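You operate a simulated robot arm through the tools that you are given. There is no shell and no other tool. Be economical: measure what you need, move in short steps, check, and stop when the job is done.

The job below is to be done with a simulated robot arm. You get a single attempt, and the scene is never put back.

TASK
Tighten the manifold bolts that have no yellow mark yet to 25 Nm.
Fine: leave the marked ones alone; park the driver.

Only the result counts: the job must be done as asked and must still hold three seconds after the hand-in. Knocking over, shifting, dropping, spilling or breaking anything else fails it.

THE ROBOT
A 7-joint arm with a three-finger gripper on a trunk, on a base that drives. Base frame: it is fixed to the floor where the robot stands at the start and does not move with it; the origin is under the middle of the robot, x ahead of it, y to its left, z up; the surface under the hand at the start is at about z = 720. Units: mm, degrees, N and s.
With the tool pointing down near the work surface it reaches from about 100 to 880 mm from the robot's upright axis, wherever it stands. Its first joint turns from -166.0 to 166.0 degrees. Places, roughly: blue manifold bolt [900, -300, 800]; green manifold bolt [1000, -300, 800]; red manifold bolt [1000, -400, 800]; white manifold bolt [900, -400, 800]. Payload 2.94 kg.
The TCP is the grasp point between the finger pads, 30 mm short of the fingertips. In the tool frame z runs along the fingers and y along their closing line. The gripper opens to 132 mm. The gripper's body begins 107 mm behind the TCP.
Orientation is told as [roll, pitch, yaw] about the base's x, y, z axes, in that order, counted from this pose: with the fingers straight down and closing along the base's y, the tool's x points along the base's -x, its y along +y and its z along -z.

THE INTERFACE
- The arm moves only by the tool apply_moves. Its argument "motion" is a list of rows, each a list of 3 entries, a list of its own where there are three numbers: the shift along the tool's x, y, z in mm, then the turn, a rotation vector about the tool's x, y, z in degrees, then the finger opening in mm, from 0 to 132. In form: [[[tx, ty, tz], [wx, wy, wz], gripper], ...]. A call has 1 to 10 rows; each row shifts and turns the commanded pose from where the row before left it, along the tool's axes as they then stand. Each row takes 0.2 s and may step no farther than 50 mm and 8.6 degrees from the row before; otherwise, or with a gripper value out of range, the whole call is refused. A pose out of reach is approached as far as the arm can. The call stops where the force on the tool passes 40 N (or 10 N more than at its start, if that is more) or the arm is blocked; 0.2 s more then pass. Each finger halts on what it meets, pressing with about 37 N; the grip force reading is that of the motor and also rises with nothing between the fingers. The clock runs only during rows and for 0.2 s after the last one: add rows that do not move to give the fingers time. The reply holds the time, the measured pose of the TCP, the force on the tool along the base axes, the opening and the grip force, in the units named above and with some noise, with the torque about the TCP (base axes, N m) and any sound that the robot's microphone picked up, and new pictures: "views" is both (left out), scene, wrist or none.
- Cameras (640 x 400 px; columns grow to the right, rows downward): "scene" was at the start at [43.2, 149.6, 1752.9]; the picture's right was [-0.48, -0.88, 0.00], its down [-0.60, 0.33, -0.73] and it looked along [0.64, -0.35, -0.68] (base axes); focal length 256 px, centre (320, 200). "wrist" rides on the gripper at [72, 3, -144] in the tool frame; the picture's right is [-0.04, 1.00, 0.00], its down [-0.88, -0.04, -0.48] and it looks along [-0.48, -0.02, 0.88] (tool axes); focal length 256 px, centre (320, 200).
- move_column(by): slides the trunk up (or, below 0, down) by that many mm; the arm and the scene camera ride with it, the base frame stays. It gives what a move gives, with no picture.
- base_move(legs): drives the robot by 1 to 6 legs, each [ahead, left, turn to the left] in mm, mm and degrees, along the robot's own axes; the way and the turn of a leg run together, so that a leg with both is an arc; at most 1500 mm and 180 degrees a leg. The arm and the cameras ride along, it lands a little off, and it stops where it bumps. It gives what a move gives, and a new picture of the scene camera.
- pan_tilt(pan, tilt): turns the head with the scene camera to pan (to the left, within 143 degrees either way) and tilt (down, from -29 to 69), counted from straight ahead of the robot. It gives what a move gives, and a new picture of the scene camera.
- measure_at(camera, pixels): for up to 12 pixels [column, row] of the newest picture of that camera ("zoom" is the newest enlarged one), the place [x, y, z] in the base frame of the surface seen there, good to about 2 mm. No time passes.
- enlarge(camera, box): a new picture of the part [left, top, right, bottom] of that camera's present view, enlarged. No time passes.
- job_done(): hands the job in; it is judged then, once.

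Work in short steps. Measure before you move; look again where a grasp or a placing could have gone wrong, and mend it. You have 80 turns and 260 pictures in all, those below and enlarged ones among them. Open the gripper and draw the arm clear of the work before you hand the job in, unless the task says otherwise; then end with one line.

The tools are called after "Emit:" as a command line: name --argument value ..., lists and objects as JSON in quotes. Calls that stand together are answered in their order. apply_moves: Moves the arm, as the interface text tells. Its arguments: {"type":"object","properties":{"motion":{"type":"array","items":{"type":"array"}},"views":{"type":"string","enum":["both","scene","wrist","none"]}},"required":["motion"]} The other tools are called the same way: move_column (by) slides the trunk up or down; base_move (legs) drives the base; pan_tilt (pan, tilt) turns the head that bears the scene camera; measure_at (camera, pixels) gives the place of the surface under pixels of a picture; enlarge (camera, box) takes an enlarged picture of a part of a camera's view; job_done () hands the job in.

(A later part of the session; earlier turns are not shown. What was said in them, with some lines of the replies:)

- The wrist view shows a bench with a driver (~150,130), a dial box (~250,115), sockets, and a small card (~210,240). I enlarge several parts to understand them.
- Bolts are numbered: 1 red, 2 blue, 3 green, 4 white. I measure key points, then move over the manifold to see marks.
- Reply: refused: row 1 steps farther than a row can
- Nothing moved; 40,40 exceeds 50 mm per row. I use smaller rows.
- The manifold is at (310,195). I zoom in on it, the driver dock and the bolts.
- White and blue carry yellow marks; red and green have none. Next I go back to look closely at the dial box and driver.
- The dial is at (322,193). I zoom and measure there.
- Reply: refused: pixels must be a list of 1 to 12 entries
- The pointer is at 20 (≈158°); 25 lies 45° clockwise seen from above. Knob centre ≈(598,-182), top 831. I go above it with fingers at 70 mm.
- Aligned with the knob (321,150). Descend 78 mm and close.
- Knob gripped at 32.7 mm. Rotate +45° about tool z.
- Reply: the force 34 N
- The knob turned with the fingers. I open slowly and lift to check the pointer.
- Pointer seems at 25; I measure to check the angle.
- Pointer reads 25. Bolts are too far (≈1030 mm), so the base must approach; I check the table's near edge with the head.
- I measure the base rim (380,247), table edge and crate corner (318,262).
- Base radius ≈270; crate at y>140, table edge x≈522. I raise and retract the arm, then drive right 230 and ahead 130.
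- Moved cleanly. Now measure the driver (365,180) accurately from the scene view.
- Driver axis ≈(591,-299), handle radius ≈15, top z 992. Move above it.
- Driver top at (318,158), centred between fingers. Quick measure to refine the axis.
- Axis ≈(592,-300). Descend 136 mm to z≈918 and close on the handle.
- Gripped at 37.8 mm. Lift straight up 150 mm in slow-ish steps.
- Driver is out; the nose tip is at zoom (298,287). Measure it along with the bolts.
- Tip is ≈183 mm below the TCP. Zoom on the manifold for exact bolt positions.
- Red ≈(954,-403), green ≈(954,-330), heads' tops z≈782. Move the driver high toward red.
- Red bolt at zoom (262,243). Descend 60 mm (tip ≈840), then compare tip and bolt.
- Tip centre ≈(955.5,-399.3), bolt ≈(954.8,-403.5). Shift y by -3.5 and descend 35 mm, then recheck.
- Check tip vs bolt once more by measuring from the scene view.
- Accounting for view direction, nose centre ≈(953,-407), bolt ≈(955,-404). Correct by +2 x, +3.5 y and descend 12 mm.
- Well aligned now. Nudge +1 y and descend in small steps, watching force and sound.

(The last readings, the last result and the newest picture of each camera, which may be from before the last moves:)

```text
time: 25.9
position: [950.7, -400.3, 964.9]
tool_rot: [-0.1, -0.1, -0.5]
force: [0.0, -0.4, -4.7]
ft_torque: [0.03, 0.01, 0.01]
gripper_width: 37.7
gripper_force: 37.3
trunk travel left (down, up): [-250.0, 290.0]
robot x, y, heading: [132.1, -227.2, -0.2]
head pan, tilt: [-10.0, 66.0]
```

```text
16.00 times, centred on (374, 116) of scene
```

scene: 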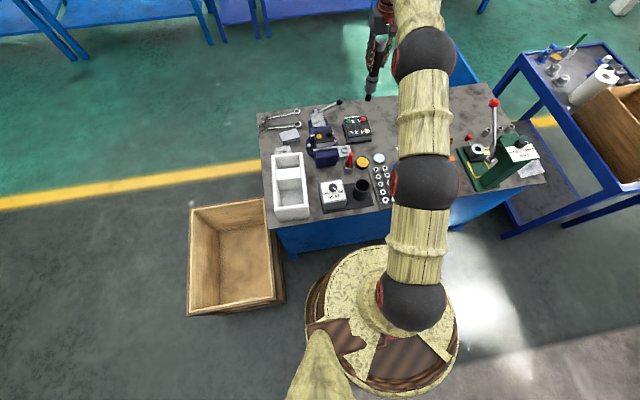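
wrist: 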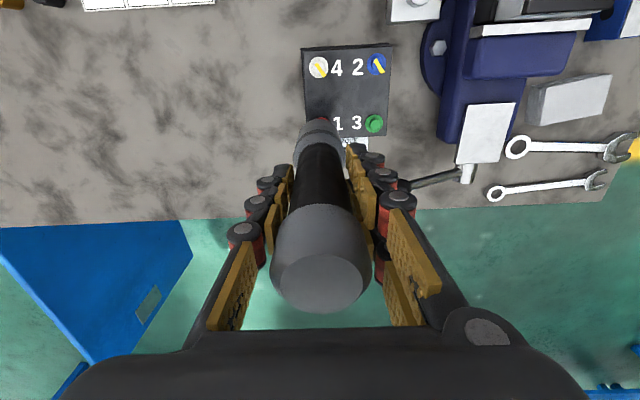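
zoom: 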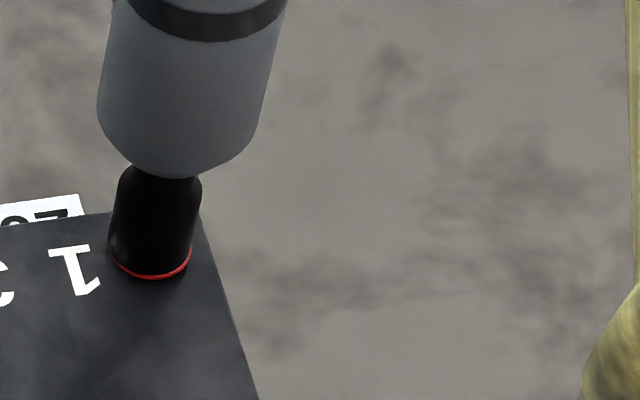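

The nose is over the head, starting to touch. Press 2 mm further and wait, listening.

Emit:
apply_moves --motion '[[[0, 0, 1], [0, 0, 0], 20], [[0, 0, 1], [0, 0, 0], 20], [[0, 0, 0], [0, 0, 0], 20], [[0, 0, 0], [0, 0, 0], 20], [[0, 0, 0], [0, 0, 0], 20], [[0, 0, 0], [0, 0, 0], 20]]' --views "none"

Emit:
enlarge --camera "scene" --box '[359, 96, 389, 126]'

```text
time: 27.3
position: [950.9, -399.4, 960.8]
tool_rot: [0.1, 0.1, -0.5]
force: [1.2, 0.7, -1.8]
ft_torque: [0.08, -0.12, -0.05]
gripper_width: 37.7
gripper_force: 37.3
trunk travel left (down, up): [-250.0, 290.0]
robot x, y, heading: [130.8, -228.3, -0.2]
head pan, tilt: [-10.0, 66.0]
```

```text
13.33 times, centred on (374, 111) of scene
```

zoom: 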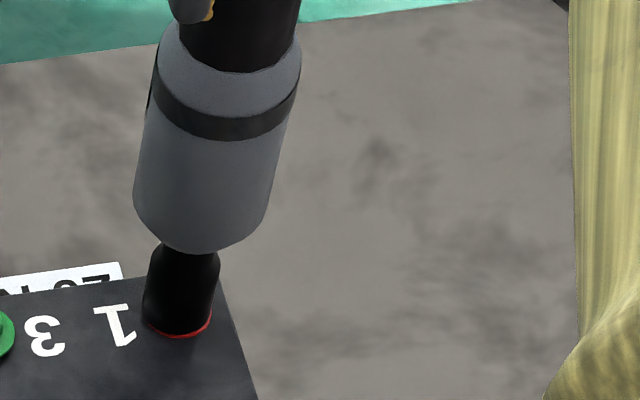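

Contact light (≈7 N net). Press 2 mm more and hold.

Emit:
apply_moves --motion '[[[0, 0, 1], [0, 0, 0], 20], [[0, 0, 1], [0, 0, 0], 20], [[0, 0, 1], [0, 0, 0], 20], [[0, 0, 0], [0, 0, 0], 20], [[0, 0, 0], [0, 0, 0], 20], [[0, 0, 0], [0, 0, 0], 20]]' --views "none"

```text
time: 28.7
position: [953.0, -400.6, 961.1]
tool_rot: [0.0, -0.1, -0.6]
force: [-0.4, -0.7, 12.7]
ft_torque: [0.0, 0.14, 0.06]
gripper_width: 38.0
gripper_force: 37.4
trunk travel left (down, up): [-250.0, 290.0]
robot x, y, heading: [130.9, -228.7, -0.4]
head pan, tilt: [-10.0, 66.0]
```

Seated with ≈21 N, no sound. Try turning clockwise (+tool z) some degrees.

Emit:
apply_moves --motion '[[[0, 0, 0], [0, 0, 6], 20], [[0, 0, 0], [0, 0, 6], 20], [[0, 0, 0], [0, 0, 6], 20], [[0, 0, 0], [0, 0, 6], 20]]' --views "none"

Emit:
enlarge --camera "scene" --box '[349, 76, 399, 126]'

```text
time: 29.7
position: [951.8, -401.1, 960.0]
tool_rot: [-0.1, -0.1, -24.6]
force: [0.2, 0.3, 16.5]
ft_torque: [0.27, 0.03, 0.07]
gripper_width: 37.8
gripper_force: 37.3
trunk travel left (down, up): [-250.0, 290.0]
robot x, y, heading: [135.0, -230.0, -0.1]
head pan, tilt: [-10.0, 66.0]
```

```text
8.00 times, centred on (374, 101) of scene
```

zoom: 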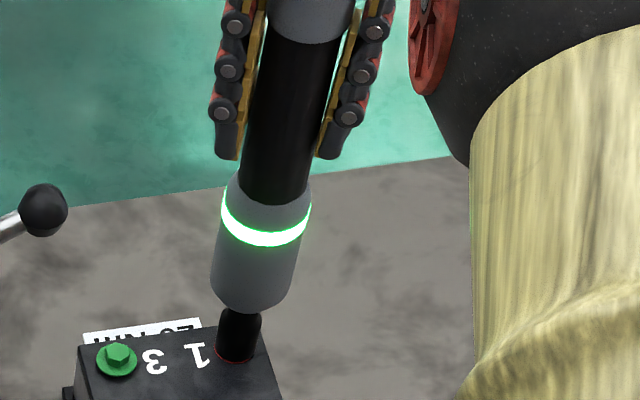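

The ring has lit green. Hold a second and look whether it changes.

Emit:
apply_moves --motion '[[[0, 0, 0], [0, 0, 0], 20], [[0, 0, 0], [0, 0, 0], 20], [[0, 0, 0], [0, 0, 0], 20], [[0, 0, 0], [0, 0, 0], 20], [[0, 0, 0], [0, 0, 0], 20]]' --views "none"

Emit:
enlarge --camera "scene" --box '[349, 76, 399, 126]'

```text
time: 30.9
position: [951.8, -401.4, 960.0]
tool_rot: [0.0, -0.1, -24.5]
force: [1.0, -0.7, 18.6]
ft_torque: [0.14, -0.18, -0.01]
gripper_width: 37.8
gripper_force: 36.9
trunk travel left (down, up): [-250.0, 290.0]
robot x, y, heading: [132.5, -227.3, -0.4]
head pan, tilt: [-10.0, 66.0]
```

```text
8.00 times, centred on (374, 101) of scene
```

zoom: 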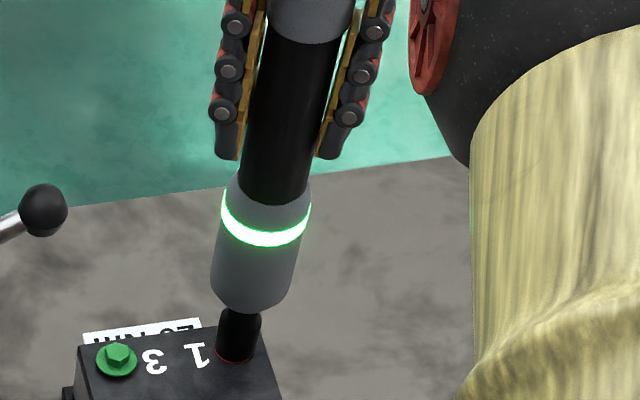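

Steady green. Lift 40 mm and check ring and bolt.

Emit:
apply_moves --motion '[[[0, 0, -5], [0, 0, 0], 20], [[0, 0, -15], [0, 0, 0], 20], [[0, 0, -25], [0, 0, 0], 20]]' --views "none"

Emit:
enlarge --camera "scene" --box '[345, 80, 395, 130]'

```text
time: 31.7
position: [951.6, -401.5, 1002.4]
tool_rot: [-0.1, 0.3, -24.6]
force: [-0.3, 0.2, -9.2]
ft_torque: [-0.02, 0.02, 0.03]
gripper_width: 37.8
gripper_force: 37.6
trunk travel left (down, up): [-250.0, 290.0]
robot x, y, heading: [133.1, -230.8, -0.2]
head pan, tilt: [-10.0, 66.0]
```

```text
8.00 times, centred on (370, 105) of scene
```

zoom: 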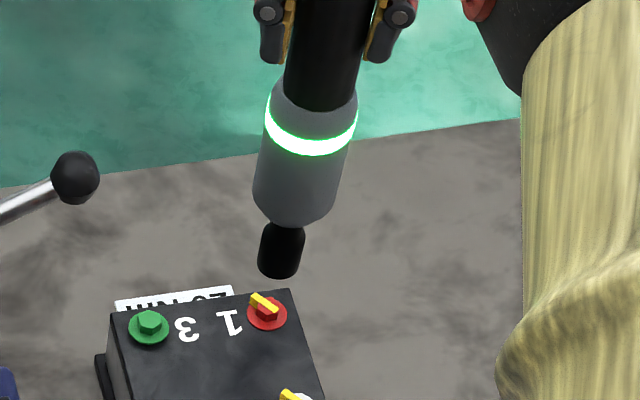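

Red now carries a yellow mark: done. Turn back to yaw 0 and shift +72.5 mm in y to green.

Emit:
apply_moves --motion '[[[0, 0, 0], [0, 0, -8], 20], [[0, 0, 0], [0, 0, -8], 20], [[0, 0, 0], [0, 0, -8], 20], [[0.5, 24, 0], [0, 0, 0], 20], [[0.5, 24, 0], [0, 0, 0], 20], [[0, 24.5, 0], [0, 0, 0], 20], [[0, 0, 15], [0, 0, 0], 20], [[0, 0, 0], [0, 0, 0], 20]]' --views "wrist"

Emit:
enlarge --camera "scene" --box '[350, 106, 370, 126]'

```text
time: 33.5
position: [952.2, -330.6, 987.5]
tool_rot: [0.1, 0.1, -0.5]
force: [0.9, 0.0, -9.4]
ft_torque: [-0.02, 0.04, 0.03]
gripper_width: 38.1
gripper_force: 37.2
trunk travel left (down, up): [-250.0, 290.0]
robot x, y, heading: [131.9, -231.5, -0.1]
head pan, tilt: [-10.0, 66.0]
```

wrist: 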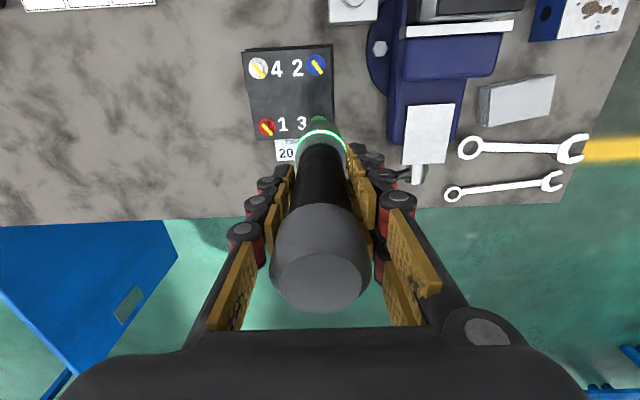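

```text
16.00 times, centred on (360, 116) of scene
```

zoom: 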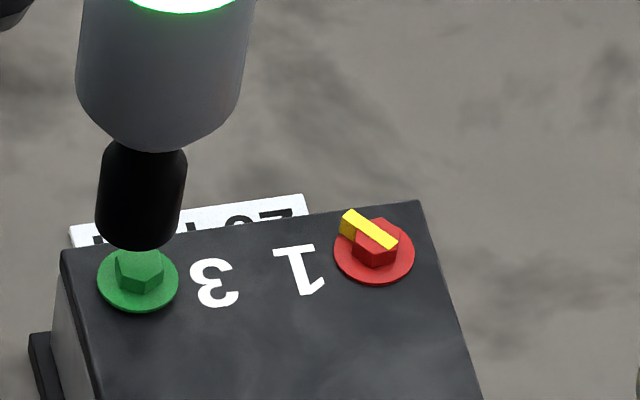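

Tip lines up slightly left of green; nudge -1.5 y and descend 15 mm.

Emit:
apply_moves --motion '[[[0, -1.5, 0], [0, 0, 0], 20], [[0, 0, 12], [0, 0, 0], 20], [[0, 0, 0], [0, 0, 0], 20]]' --views "none"

Emit:
enlarge --camera "scene" --box '[350, 106, 370, 126]'

```text
time: 34.3
position: [951.4, -330.7, 976.0]
tool_rot: [0.0, 0.1, -0.5]
force: [-0.6, -0.8, -8.2]
ft_torque: [-0.02, 0.03, 0.02]
gripper_width: 37.6
gripper_force: 36.6
trunk travel left (down, up): [-250.0, 290.0]
robot x, y, heading: [131.2, -232.0, -0.4]
head pan, tilt: [-10.0, 66.0]
```

```text
16.00 times, centred on (360, 116) of scene
```

zoom: 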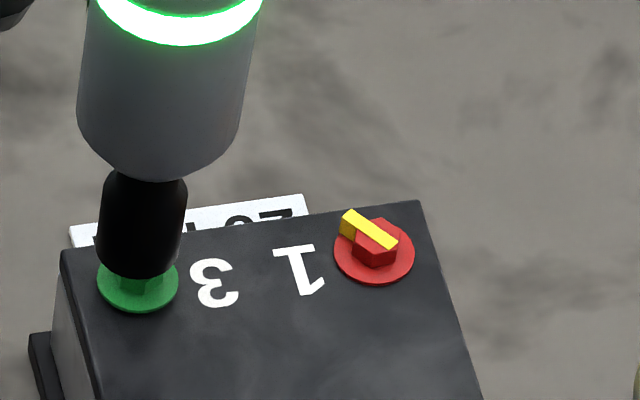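

Nose is centred over green. Descend to seat and press.

Emit:
apply_moves --motion '[[[0, 0, 3], [0, 0, 0], 20], [[0, 0, 3], [0, 0, 0], 20], [[0, 0, 3], [0, 0, 0], 20], [[0, 0, 3], [0, 0, 0], 20], [[0, 0, 2], [0, 0, 0], 20], [[0, 0, 1], [0, 0, 0], 20], [[0, 0, 0], [0, 0, 0], 20]]' --views "none"

Emit:
enlarge --camera "scene" --box '[350, 106, 370, 126]'

```text
time: 35.9
position: [951.5, -328.5, 963.1]
tool_rot: [-0.1, 0.0, -0.4]
force: [1.0, 0.2, -1.7]
ft_torque: [0.16, -0.03, -0.02]
gripper_width: 37.8
gripper_force: 37.2
trunk travel left (down, up): [-250.0, 290.0]
robot x, y, heading: [128.2, -230.9, -0.2]
head pan, tilt: [-10.0, 66.0]
```

```text
16.00 times, centred on (360, 116) of scene
```

zoom: 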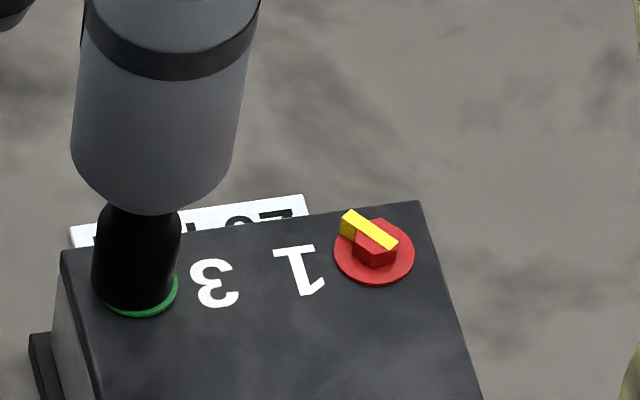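

Seated, slightly left by ~1 mm; ring reset. Press 3 mm more and hold, then look before turning.

Emit:
apply_moves --motion '[[[0, -1, 1], [0, 0, 0], 20], [[0, 0, 1], [0, 0, 0], 20], [[0, 0, 1], [0, 0, 0], 20], [[0, 0, 0], [0, 0, 0], 20], [[0, 0, 0], [0, 0, 0], 20]]' --views "none"

Emit:
enlarge --camera "scene" --box '[335, 76, 385, 126]'

```text
time: 37.1
position: [952.0, -330.2, 959.8]
tool_rot: [0.1, -0.1, -0.5]
force: [1.4, 0.6, 10.6]
ft_torque: [0.25, -0.22, -0.05]
gripper_width: 37.4
gripper_force: 37.3
trunk travel left (down, up): [-250.0, 290.0]
robot x, y, heading: [130.3, -229.6, -0.3]
head pan, tilt: [-10.0, 66.0]
```

```text
8.00 times, centred on (360, 101) of scene
```

zoom: 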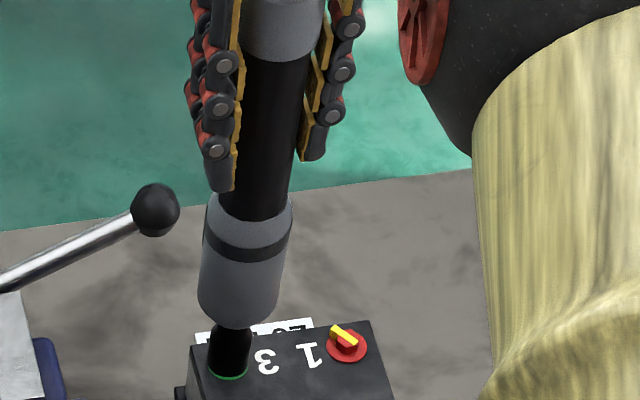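

Same press as before, ring dark. Turn clockwise 24° and hold.

Emit:
apply_moves --motion '[[[0, 0, 0.5], [0, 0, 6], 20], [[0, 0, 0.5], [0, 0, 6], 20], [[0, 0, 0], [0, 0, 6], 20], [[0, 0, 0], [0, 0, 6], 20], [[0, 0, 0], [0, 0, 0], 20], [[0, 0, 0], [0, 0, 0], 20], [[0, 0, 0], [0, 0, 0], 20]]' --views "none"

Emit:
enlarge --camera "scene" --box '[335, 76, 385, 126]'

```text
time: 38.7
position: [952.1, -331.7, 959.8]
tool_rot: [0.1, -0.2, -24.6]
force: [2.1, -0.9, 25.4]
ft_torque: [-0.03, -0.12, -0.05]
gripper_width: 37.6
gripper_force: 36.8
trunk travel left (down, up): [-250.0, 290.0]
robot x, y, heading: [133.1, -231.7, 0.0]
head pan, tilt: [-10.0, 66.0]
```

```text
8.00 times, centred on (360, 101) of scene
```

zoom: 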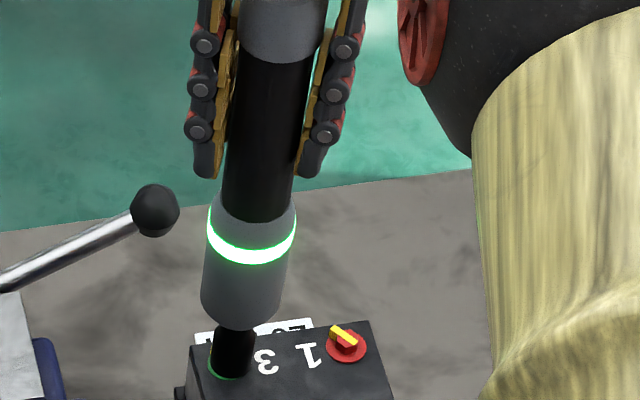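

Ring green. Lift straight up, restore yaw, and check the mark.

Emit:
apply_moves --motion '[[[0, 0, -5], [0, 0, 0], 20], [[0, 0, -20], [0, 0, 0], 20], [[0, 0, -30], [0, 0, 0], 20], [[0, 0, -30], [0, 0, 0], 20], [[0, 0, -30], [0, 0, -8], 20], [[0, 0, -30], [0, 0, -8], 20], [[0, 0, 0], [0, 0, -8], 20]]' --views "scene"

Emit:
enlarge --camera "scene" --box '[335, 86, 395, 146]'

```text
time: 40.3
position: [952.4, -331.1, 1100.7]
tool_rot: [0.1, 0.2, -0.5]
force: [-0.8, 0.2, -8.9]
ft_torque: [0.0, 0.05, 0.01]
gripper_width: 37.3
gripper_force: 36.4
trunk travel left (down, up): [-250.0, 290.0]
robot x, y, heading: [129.8, -226.6, -0.2]
head pan, tilt: [-10.0, 66.0]
```

scene: 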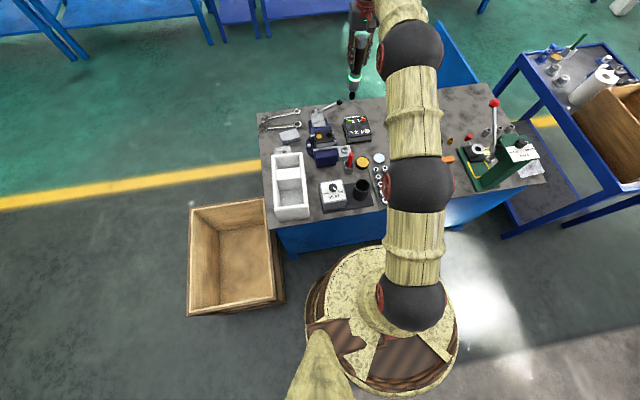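

```text
6.67 times, centred on (365, 116) of scene
```

zoom: 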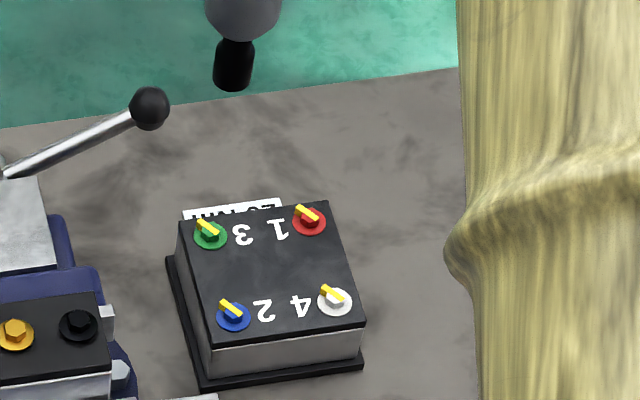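

All four bolts marked. Now return: reverse the net motion (+361, +27.5 in tool axes) to above the dock.

Emit:
apply_moves --motion '[[[40, 3, 0], [0, 0, 0], 20], [[40, 3, 0], [0, 0, 0], 20], [[40, 3, 0], [0, 0, 0], 20], [[40, 3, 0], [0, 0, 0], 20], [[40, 3, 0], [0, 0, 0], 20], [[40, 3, 0], [0, 0, 0], 20], [[40, 3, 0], [0, 0, 0], 20], [[40, 3, 0], [0, 0, 0], 20], [[41, 3.5, 0], [0, 0, 0], 20], [[0, 0, 40], [0, 0, 0], 20]]'

Emit:
enlarge --camera "scene" --box '[330, 140, 400, 210]'

```text
time: 42.5
position: [591.5, -302.1, 1064.3]
tool_rot: [-0.1, -0.1, -0.6]
force: [0.6, -0.2, -8.2]
ft_torque: [0.02, 0.04, -0.01]
gripper_width: 37.7
gripper_force: 37.4
trunk travel left (down, up): [-250.0, 290.0]
robot x, y, heading: [130.6, -229.2, -0.3]
head pan, tilt: [-10.0, 66.0]
```

scene: 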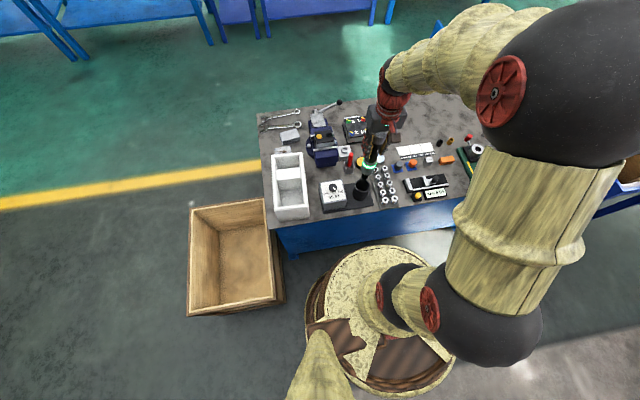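
wrist: 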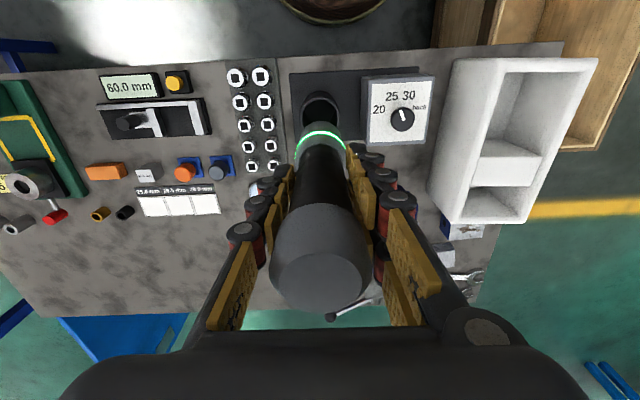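

```text
5.71 times, centred on (365, 175) of scene
```

zoom: 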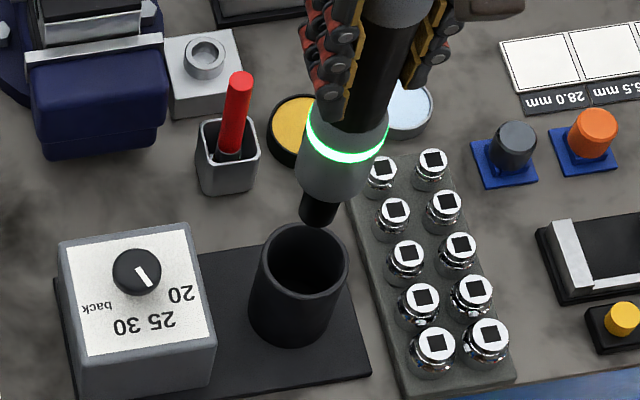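

Cup mouth at zoom (305,258). Lower 50 mm and check alignment.

Emit:
apply_moves --motion '[[[0, 0, 30], [0, 0, 0], 20], [[0, 0, 20], [0, 0, 0], 20], [[0, 0, 0], [0, 0, 0], 20]]' --views "none"

Emit:
enlarge --camera "scene" --box '[345, 155, 385, 205]'

Emit:
measure_at --camera "scene" --pixels '[[361, 201], [376, 187], [368, 190], [367, 175]]'

```text
time: 43.3
position: [589.9, -300.9, 1014.4]
tool_rot: [0.1, 0.0, -0.5]
force: [-0.4, 0.0, -8.9]
ft_torque: [-0.01, -0.01, 0.01]
gripper_width: 37.6
gripper_force: 36.4
trunk travel left (down, up): [-250.0, 290.0]
robot x, y, heading: [130.7, -232.2, -0.0]
head pan, tilt: [-10.0, 66.0]
```

```text
8.00 times, centred on (365, 180) of scene
```

zoom: 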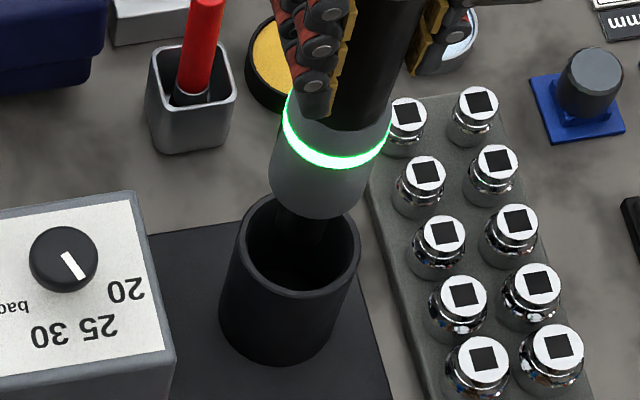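

```text
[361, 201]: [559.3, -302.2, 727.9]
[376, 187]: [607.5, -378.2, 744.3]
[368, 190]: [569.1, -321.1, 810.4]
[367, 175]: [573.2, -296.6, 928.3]
```

Close; lower 25 mm more (sleeve just above the cup rim) and look again.

Emit:
apply_moves --motion '[[[0, 0, 20], [0, 0, 0], 20], [[0, 0, 10], [0, 0, 0], 20], [[0, 0, 0], [0, 0, 0], 20]]' --views "none"

Emit:
enlarge --camera "scene" --box '[350, 165, 380, 205]'

```text
time: 44.1
position: [591.1, -299.2, 983.7]
tool_rot: [0.0, 0.0, -0.5]
force: [0.9, -0.2, -7.4]
ft_torque: [0.0, 0.05, 0.0]
gripper_width: 37.8
gripper_force: 37.0
trunk travel left (down, up): [-250.0, 290.0]
robot x, y, heading: [131.3, -230.2, -0.2]
head pan, tilt: [-10.0, 66.0]
```

```text
10.00 times, centred on (365, 185) of scene
```

zoom: 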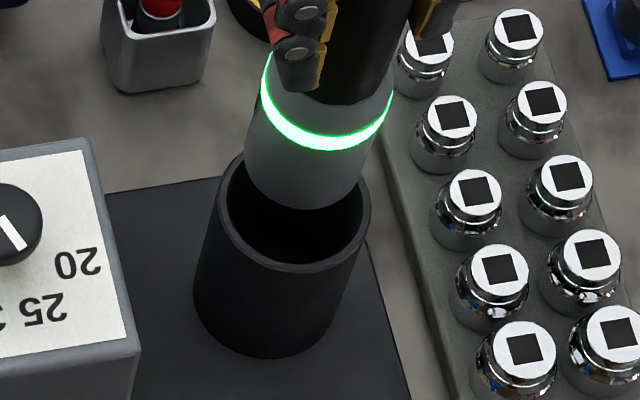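

Sideways looks centred. Continue 25 mm slowly, with the force guard.

Emit:
apply_moves --motion '[[[0, 0, 8], [0, 0, 0], 20], [[0, 0, 8], [0, 0, 0], 20], [[0, 0, 6], [0, 0, 0], 20], [[0, 0, 0], [0, 0, 0], 20]]' --views "none"

Emit:
enlarge --camera "scene" --box '[350, 165, 380, 205]'

```text
time: 45.1
position: [590.4, -300.3, 961.3]
tool_rot: [0.1, 0.0, -0.5]
force: [-0.6, 0.3, -9.1]
ft_torque: [0.03, 0.03, 0.0]
gripper_width: 37.3
gripper_force: 37.0
trunk travel left (down, up): [-250.0, 290.0]
robot x, y, heading: [132.4, -229.9, -0.3]
head pan, tilt: [-10.0, 66.0]
```

```text
10.00 times, centred on (365, 185) of scene
```

zoom: 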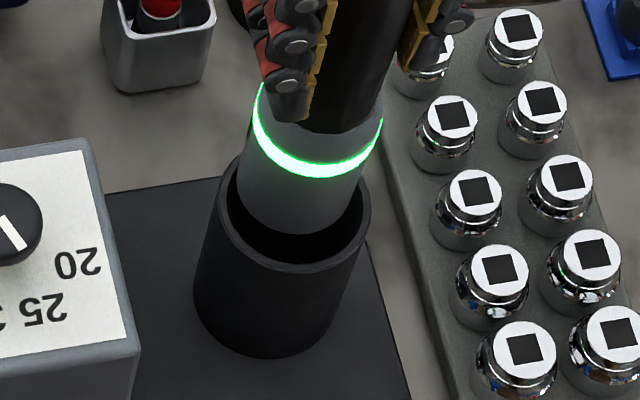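

Entering the cup cleanly. Continue in small steps.

Emit:
apply_moves --motion '[[[0, 0, 6], [0, 0, 0], 20], [[0, 0, 6], [0, 0, 0], 20], [[0, 0, 6], [0, 0, 0], 20], [[0, 0, 0], [0, 0, 0], 20]]' --views "none"

Emit:
enlarge --camera "scene" --box '[350, 165, 380, 205]'

```text
time: 46.1
position: [591.1, -300.7, 943.5]
tool_rot: [0.0, 0.1, -0.5]
force: [-3.4, 0.0, -10.0]
ft_torque: [-0.09, 0.42, 0.01]
gripper_width: 37.6
gripper_force: 37.5
trunk travel left (down, up): [-250.0, 290.0]
robot x, y, heading: [133.0, -230.1, -0.2]
head pan, tilt: [-10.0, 66.0]
```

```text
10.00 times, centred on (365, 185) of scene
```

zoom: 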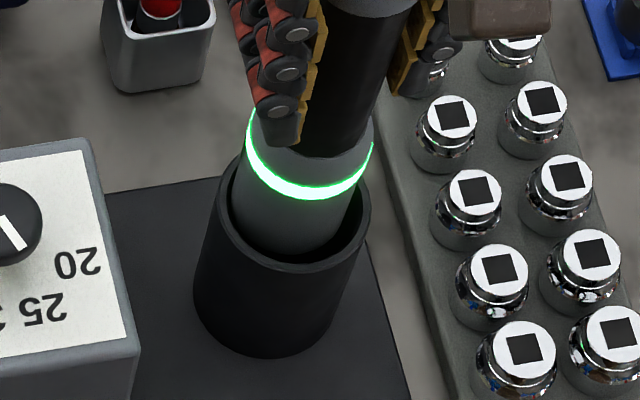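

Light contact with the far cup wall (-3.4 N x); shift -1.5 x and continue down.

Emit:
apply_moves --motion '[[[1.5, 0, 0], [0, 0, 0], 20], [[0, 0, 6], [0, 0, 0], 20], [[0, 0, 6], [0, 0, 0], 20], [[0, 0, 6], [0, 0, 0], 20], [[0, 0, 0], [0, 0, 0], 20]]' --views "none"

```text
time: 47.3
position: [589.6, -301.0, 924.5]
tool_rot: [0.0, 0.1, -0.4]
force: [-0.1, -0.4, -8.7]
ft_torque: [-0.01, 0.06, -0.01]
gripper_width: 37.5
gripper_force: 36.8
trunk travel left (down, up): [-250.0, 290.0]
robot x, y, heading: [133.0, -227.0, -0.0]
head pan, tilt: [-10.0, 66.0]
```

Free of side force. Lower to the seat (≈918 or slightly lower as the grip may have slipped).

Emit:
apply_moves --motion '[[[0, 0, 3], [0, 0, 0], 20], [[0, 0, 2], [0, 0, 0], 20], [[0, 0, 1.5], [0, 0, 0], 20], [[0, 0, 0], [0, 0, 0], 20]]' --views "wrist"

Emit:
enlarge --camera "scene" --box '[350, 165, 380, 205]'

```text
time: 48.3
position: [589.5, -300.3, 919.3]
tool_rot: [0.0, 0.0, -0.4]
force: [0.8, -0.3, -8.4]
ft_torque: [0.03, 0.05, 0.02]
gripper_width: 37.8
gripper_force: 37.1
trunk travel left (down, up): [-250.0, 290.0]
robot x, y, heading: [131.7, -228.5, -0.2]
head pan, tilt: [-10.0, 66.0]
```

wrist: 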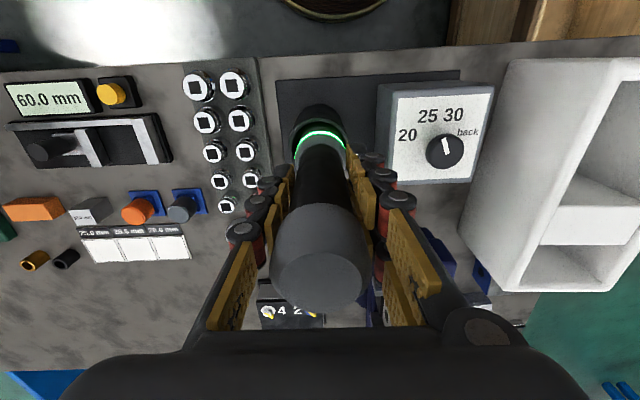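

```text
10.00 times, centred on (365, 185) of scene
```

zoom: 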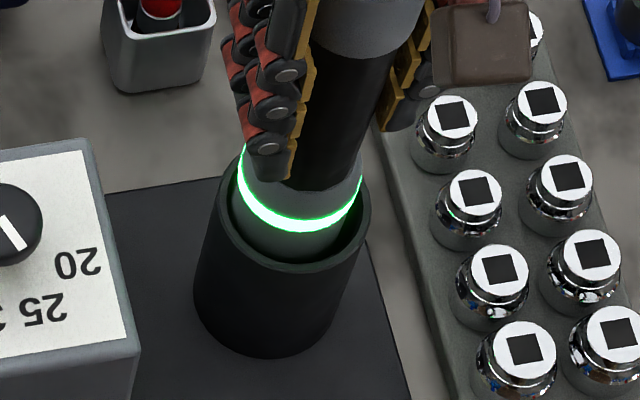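

Still carrying the weight; lower in 1 mm steps until it rests.

Emit:
apply_moves --motion '[[[0, 0, 1], [0, 0, 0], 20], [[0, 0, 1], [0, 0, 0], 20], [[0, 0, 1], [0, 0, 0], 20], [[0, 0, 1], [0, 0, 0], 20], [[0, 0, 0], [0, 0, 0], 20]]' --views "none"

```text
time: 49.5
position: [591.6, -301.2, 917.6]
tool_rot: [0.0, -0.4, -0.6]
force: [3.4, 1.3, 36.2]
ft_torque: [0.12, -0.45, 0.03]
gripper_width: 35.8
gripper_force: 36.9
trunk travel left (down, up): [-250.0, 290.0]
robot x, y, heading: [132.9, -229.7, -0.3]
head pan, tilt: [-10.0, 66.0]
```

Seated on the dock's bottom (36 N). Relieve 1.5 mm, then open slowly.

Emit:
apply_moves --motion '[[[0, 0, -1.5], [0, 0, 0], 20], [[0, 0, 0], [0, 0, 0], 30], [[0, 0, 0], [0, 0, 0], 45], [[0, 0, 0], [0, 0, 0], 60], [[0, 0, 0], [0, 0, 0], 75], [[0, 0, 0], [0, 0, 0], 90], [[0, 0, 0], [0, 0, 0], 90]]' --views "wrist"

Emit:
enlarge --camera "scene" --box '[340, 145, 390, 205]'

```text
time: 51.1
position: [588.1, -300.1, 915.2]
tool_rot: [-0.1, 0.0, -0.5]
force: [0.2, 0.9, 0.6]
ft_torque: [-0.01, 0.01, 0.01]
gripper_width: 90.0
gripper_force: 0.1
trunk travel left (down, up): [-250.0, 290.0]
robot x, y, heading: [134.7, -227.1, -0.2]
head pan, tilt: [-10.0, 66.0]
```

wrist: 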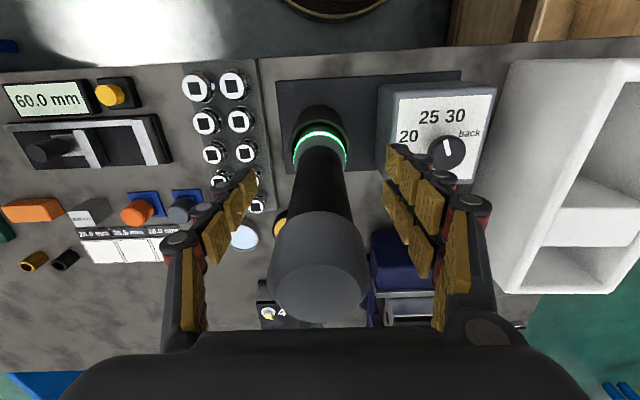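

```text
6.67 times, centred on (365, 175) of scene
```

zoom: 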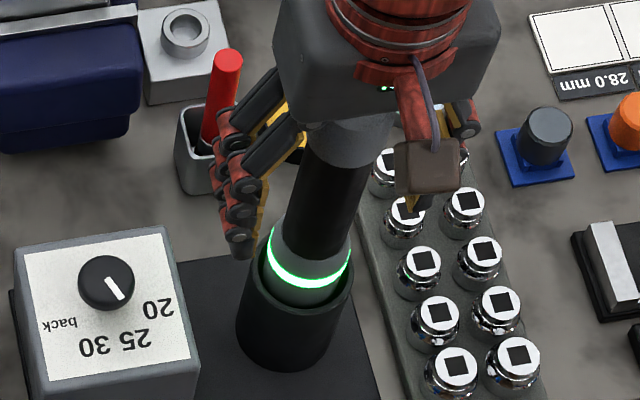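

Driver stands free in the dock. Raise the hand straight up and check its height against the original 991.

Emit:
apply_moves --motion '[[[0, 0, -20], [0, 0, 0], 90], [[0, 0, -40], [0, 0, 0], 90], [[0, 0, -45], [0, 0, 0], 90], [[0, 0, -45], [0, 0, 0], 90], [[0, 0, -45], [0, 0, 0], 90], [[0, 0, -45], [0, 0, 0], 90], [[40, 0, 0], [0, 0, 0], 90], [[40, 0, 0], [0, 0, 0], 90]]'

Emit:
enlarge --camera "wrist" --box '[220, 100, 460, 340]'

Emit:
enlarge --camera "scene" --box '[335, 100, 400, 205]'

```text
time: 52.9
position: [509.2, -298.1, 1157.0]
tool_rot: [0.0, 0.0, -0.4]
force: [0.8, 0.5, 1.1]
ft_torque: [0.03, -0.05, 0.03]
gripper_width: 90.2
gripper_force: 0.1
trunk travel left (down, up): [-250.0, 290.0]
robot x, y, heading: [135.0, -227.1, 0.0]
head pan, tilt: [-10.0, 66.0]
```

scene: 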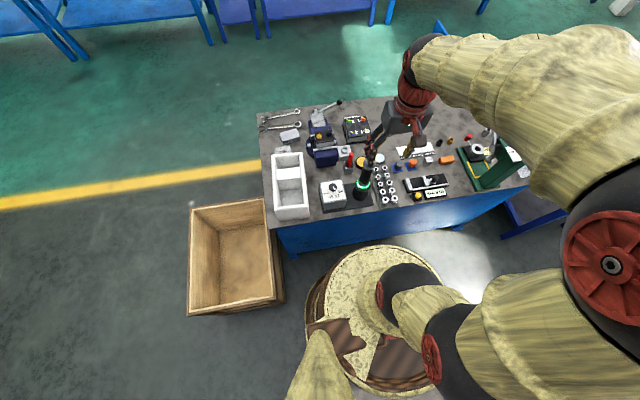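
wrist: 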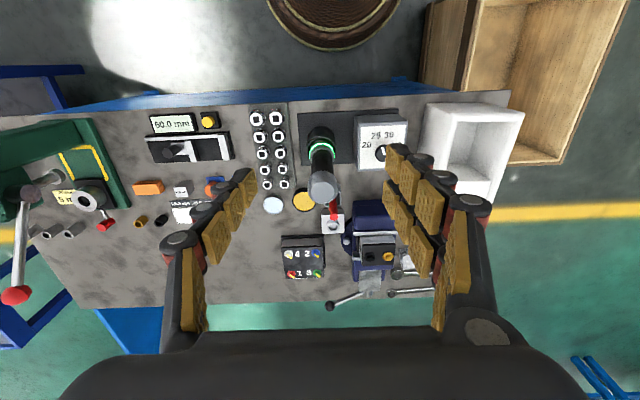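

```text
1.67 times, centred on (340, 220) of wrist
```

zoom: 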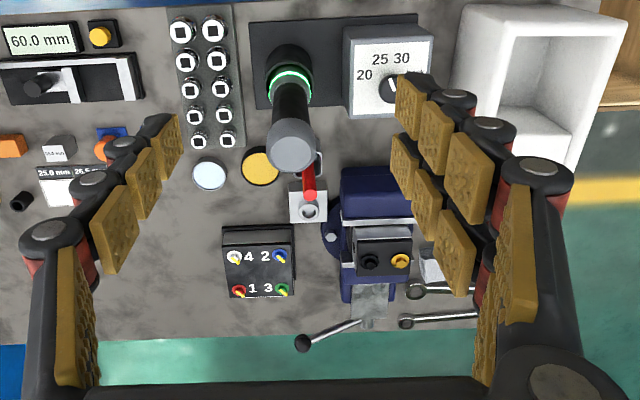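

```text
3.81 times, centred on (368, 152) of scene
```

zoom: 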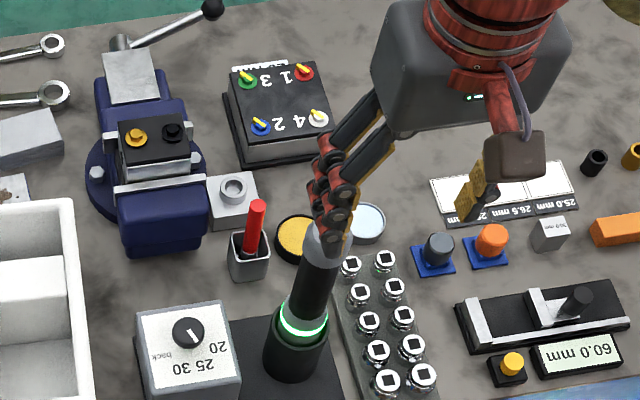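

Check the driver's top height and uprightness.

Emit:
measure_at --camera "wrist" --pixels '[[323, 186], [311, 186], [335, 186], [323, 176], [323, 197]]'

```text
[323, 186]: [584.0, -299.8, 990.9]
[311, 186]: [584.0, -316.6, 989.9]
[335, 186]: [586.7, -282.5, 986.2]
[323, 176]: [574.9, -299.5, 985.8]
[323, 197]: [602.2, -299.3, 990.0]
```

The driver top is back at z≈991, at its original place; red and green are tightened and marked, and the hand is clear. Handing in.

Emit:
job_done

```text
The job is handed in.
```

I set the driver's dial to 25 and tightened the red and green bolts. The driver's ring turned green on each bolt, and both now have a yellow mark. I didn't touch the blue and white bolts, which were already marked. The driver is parked in its dock at its original height, and the arm is open and clear.
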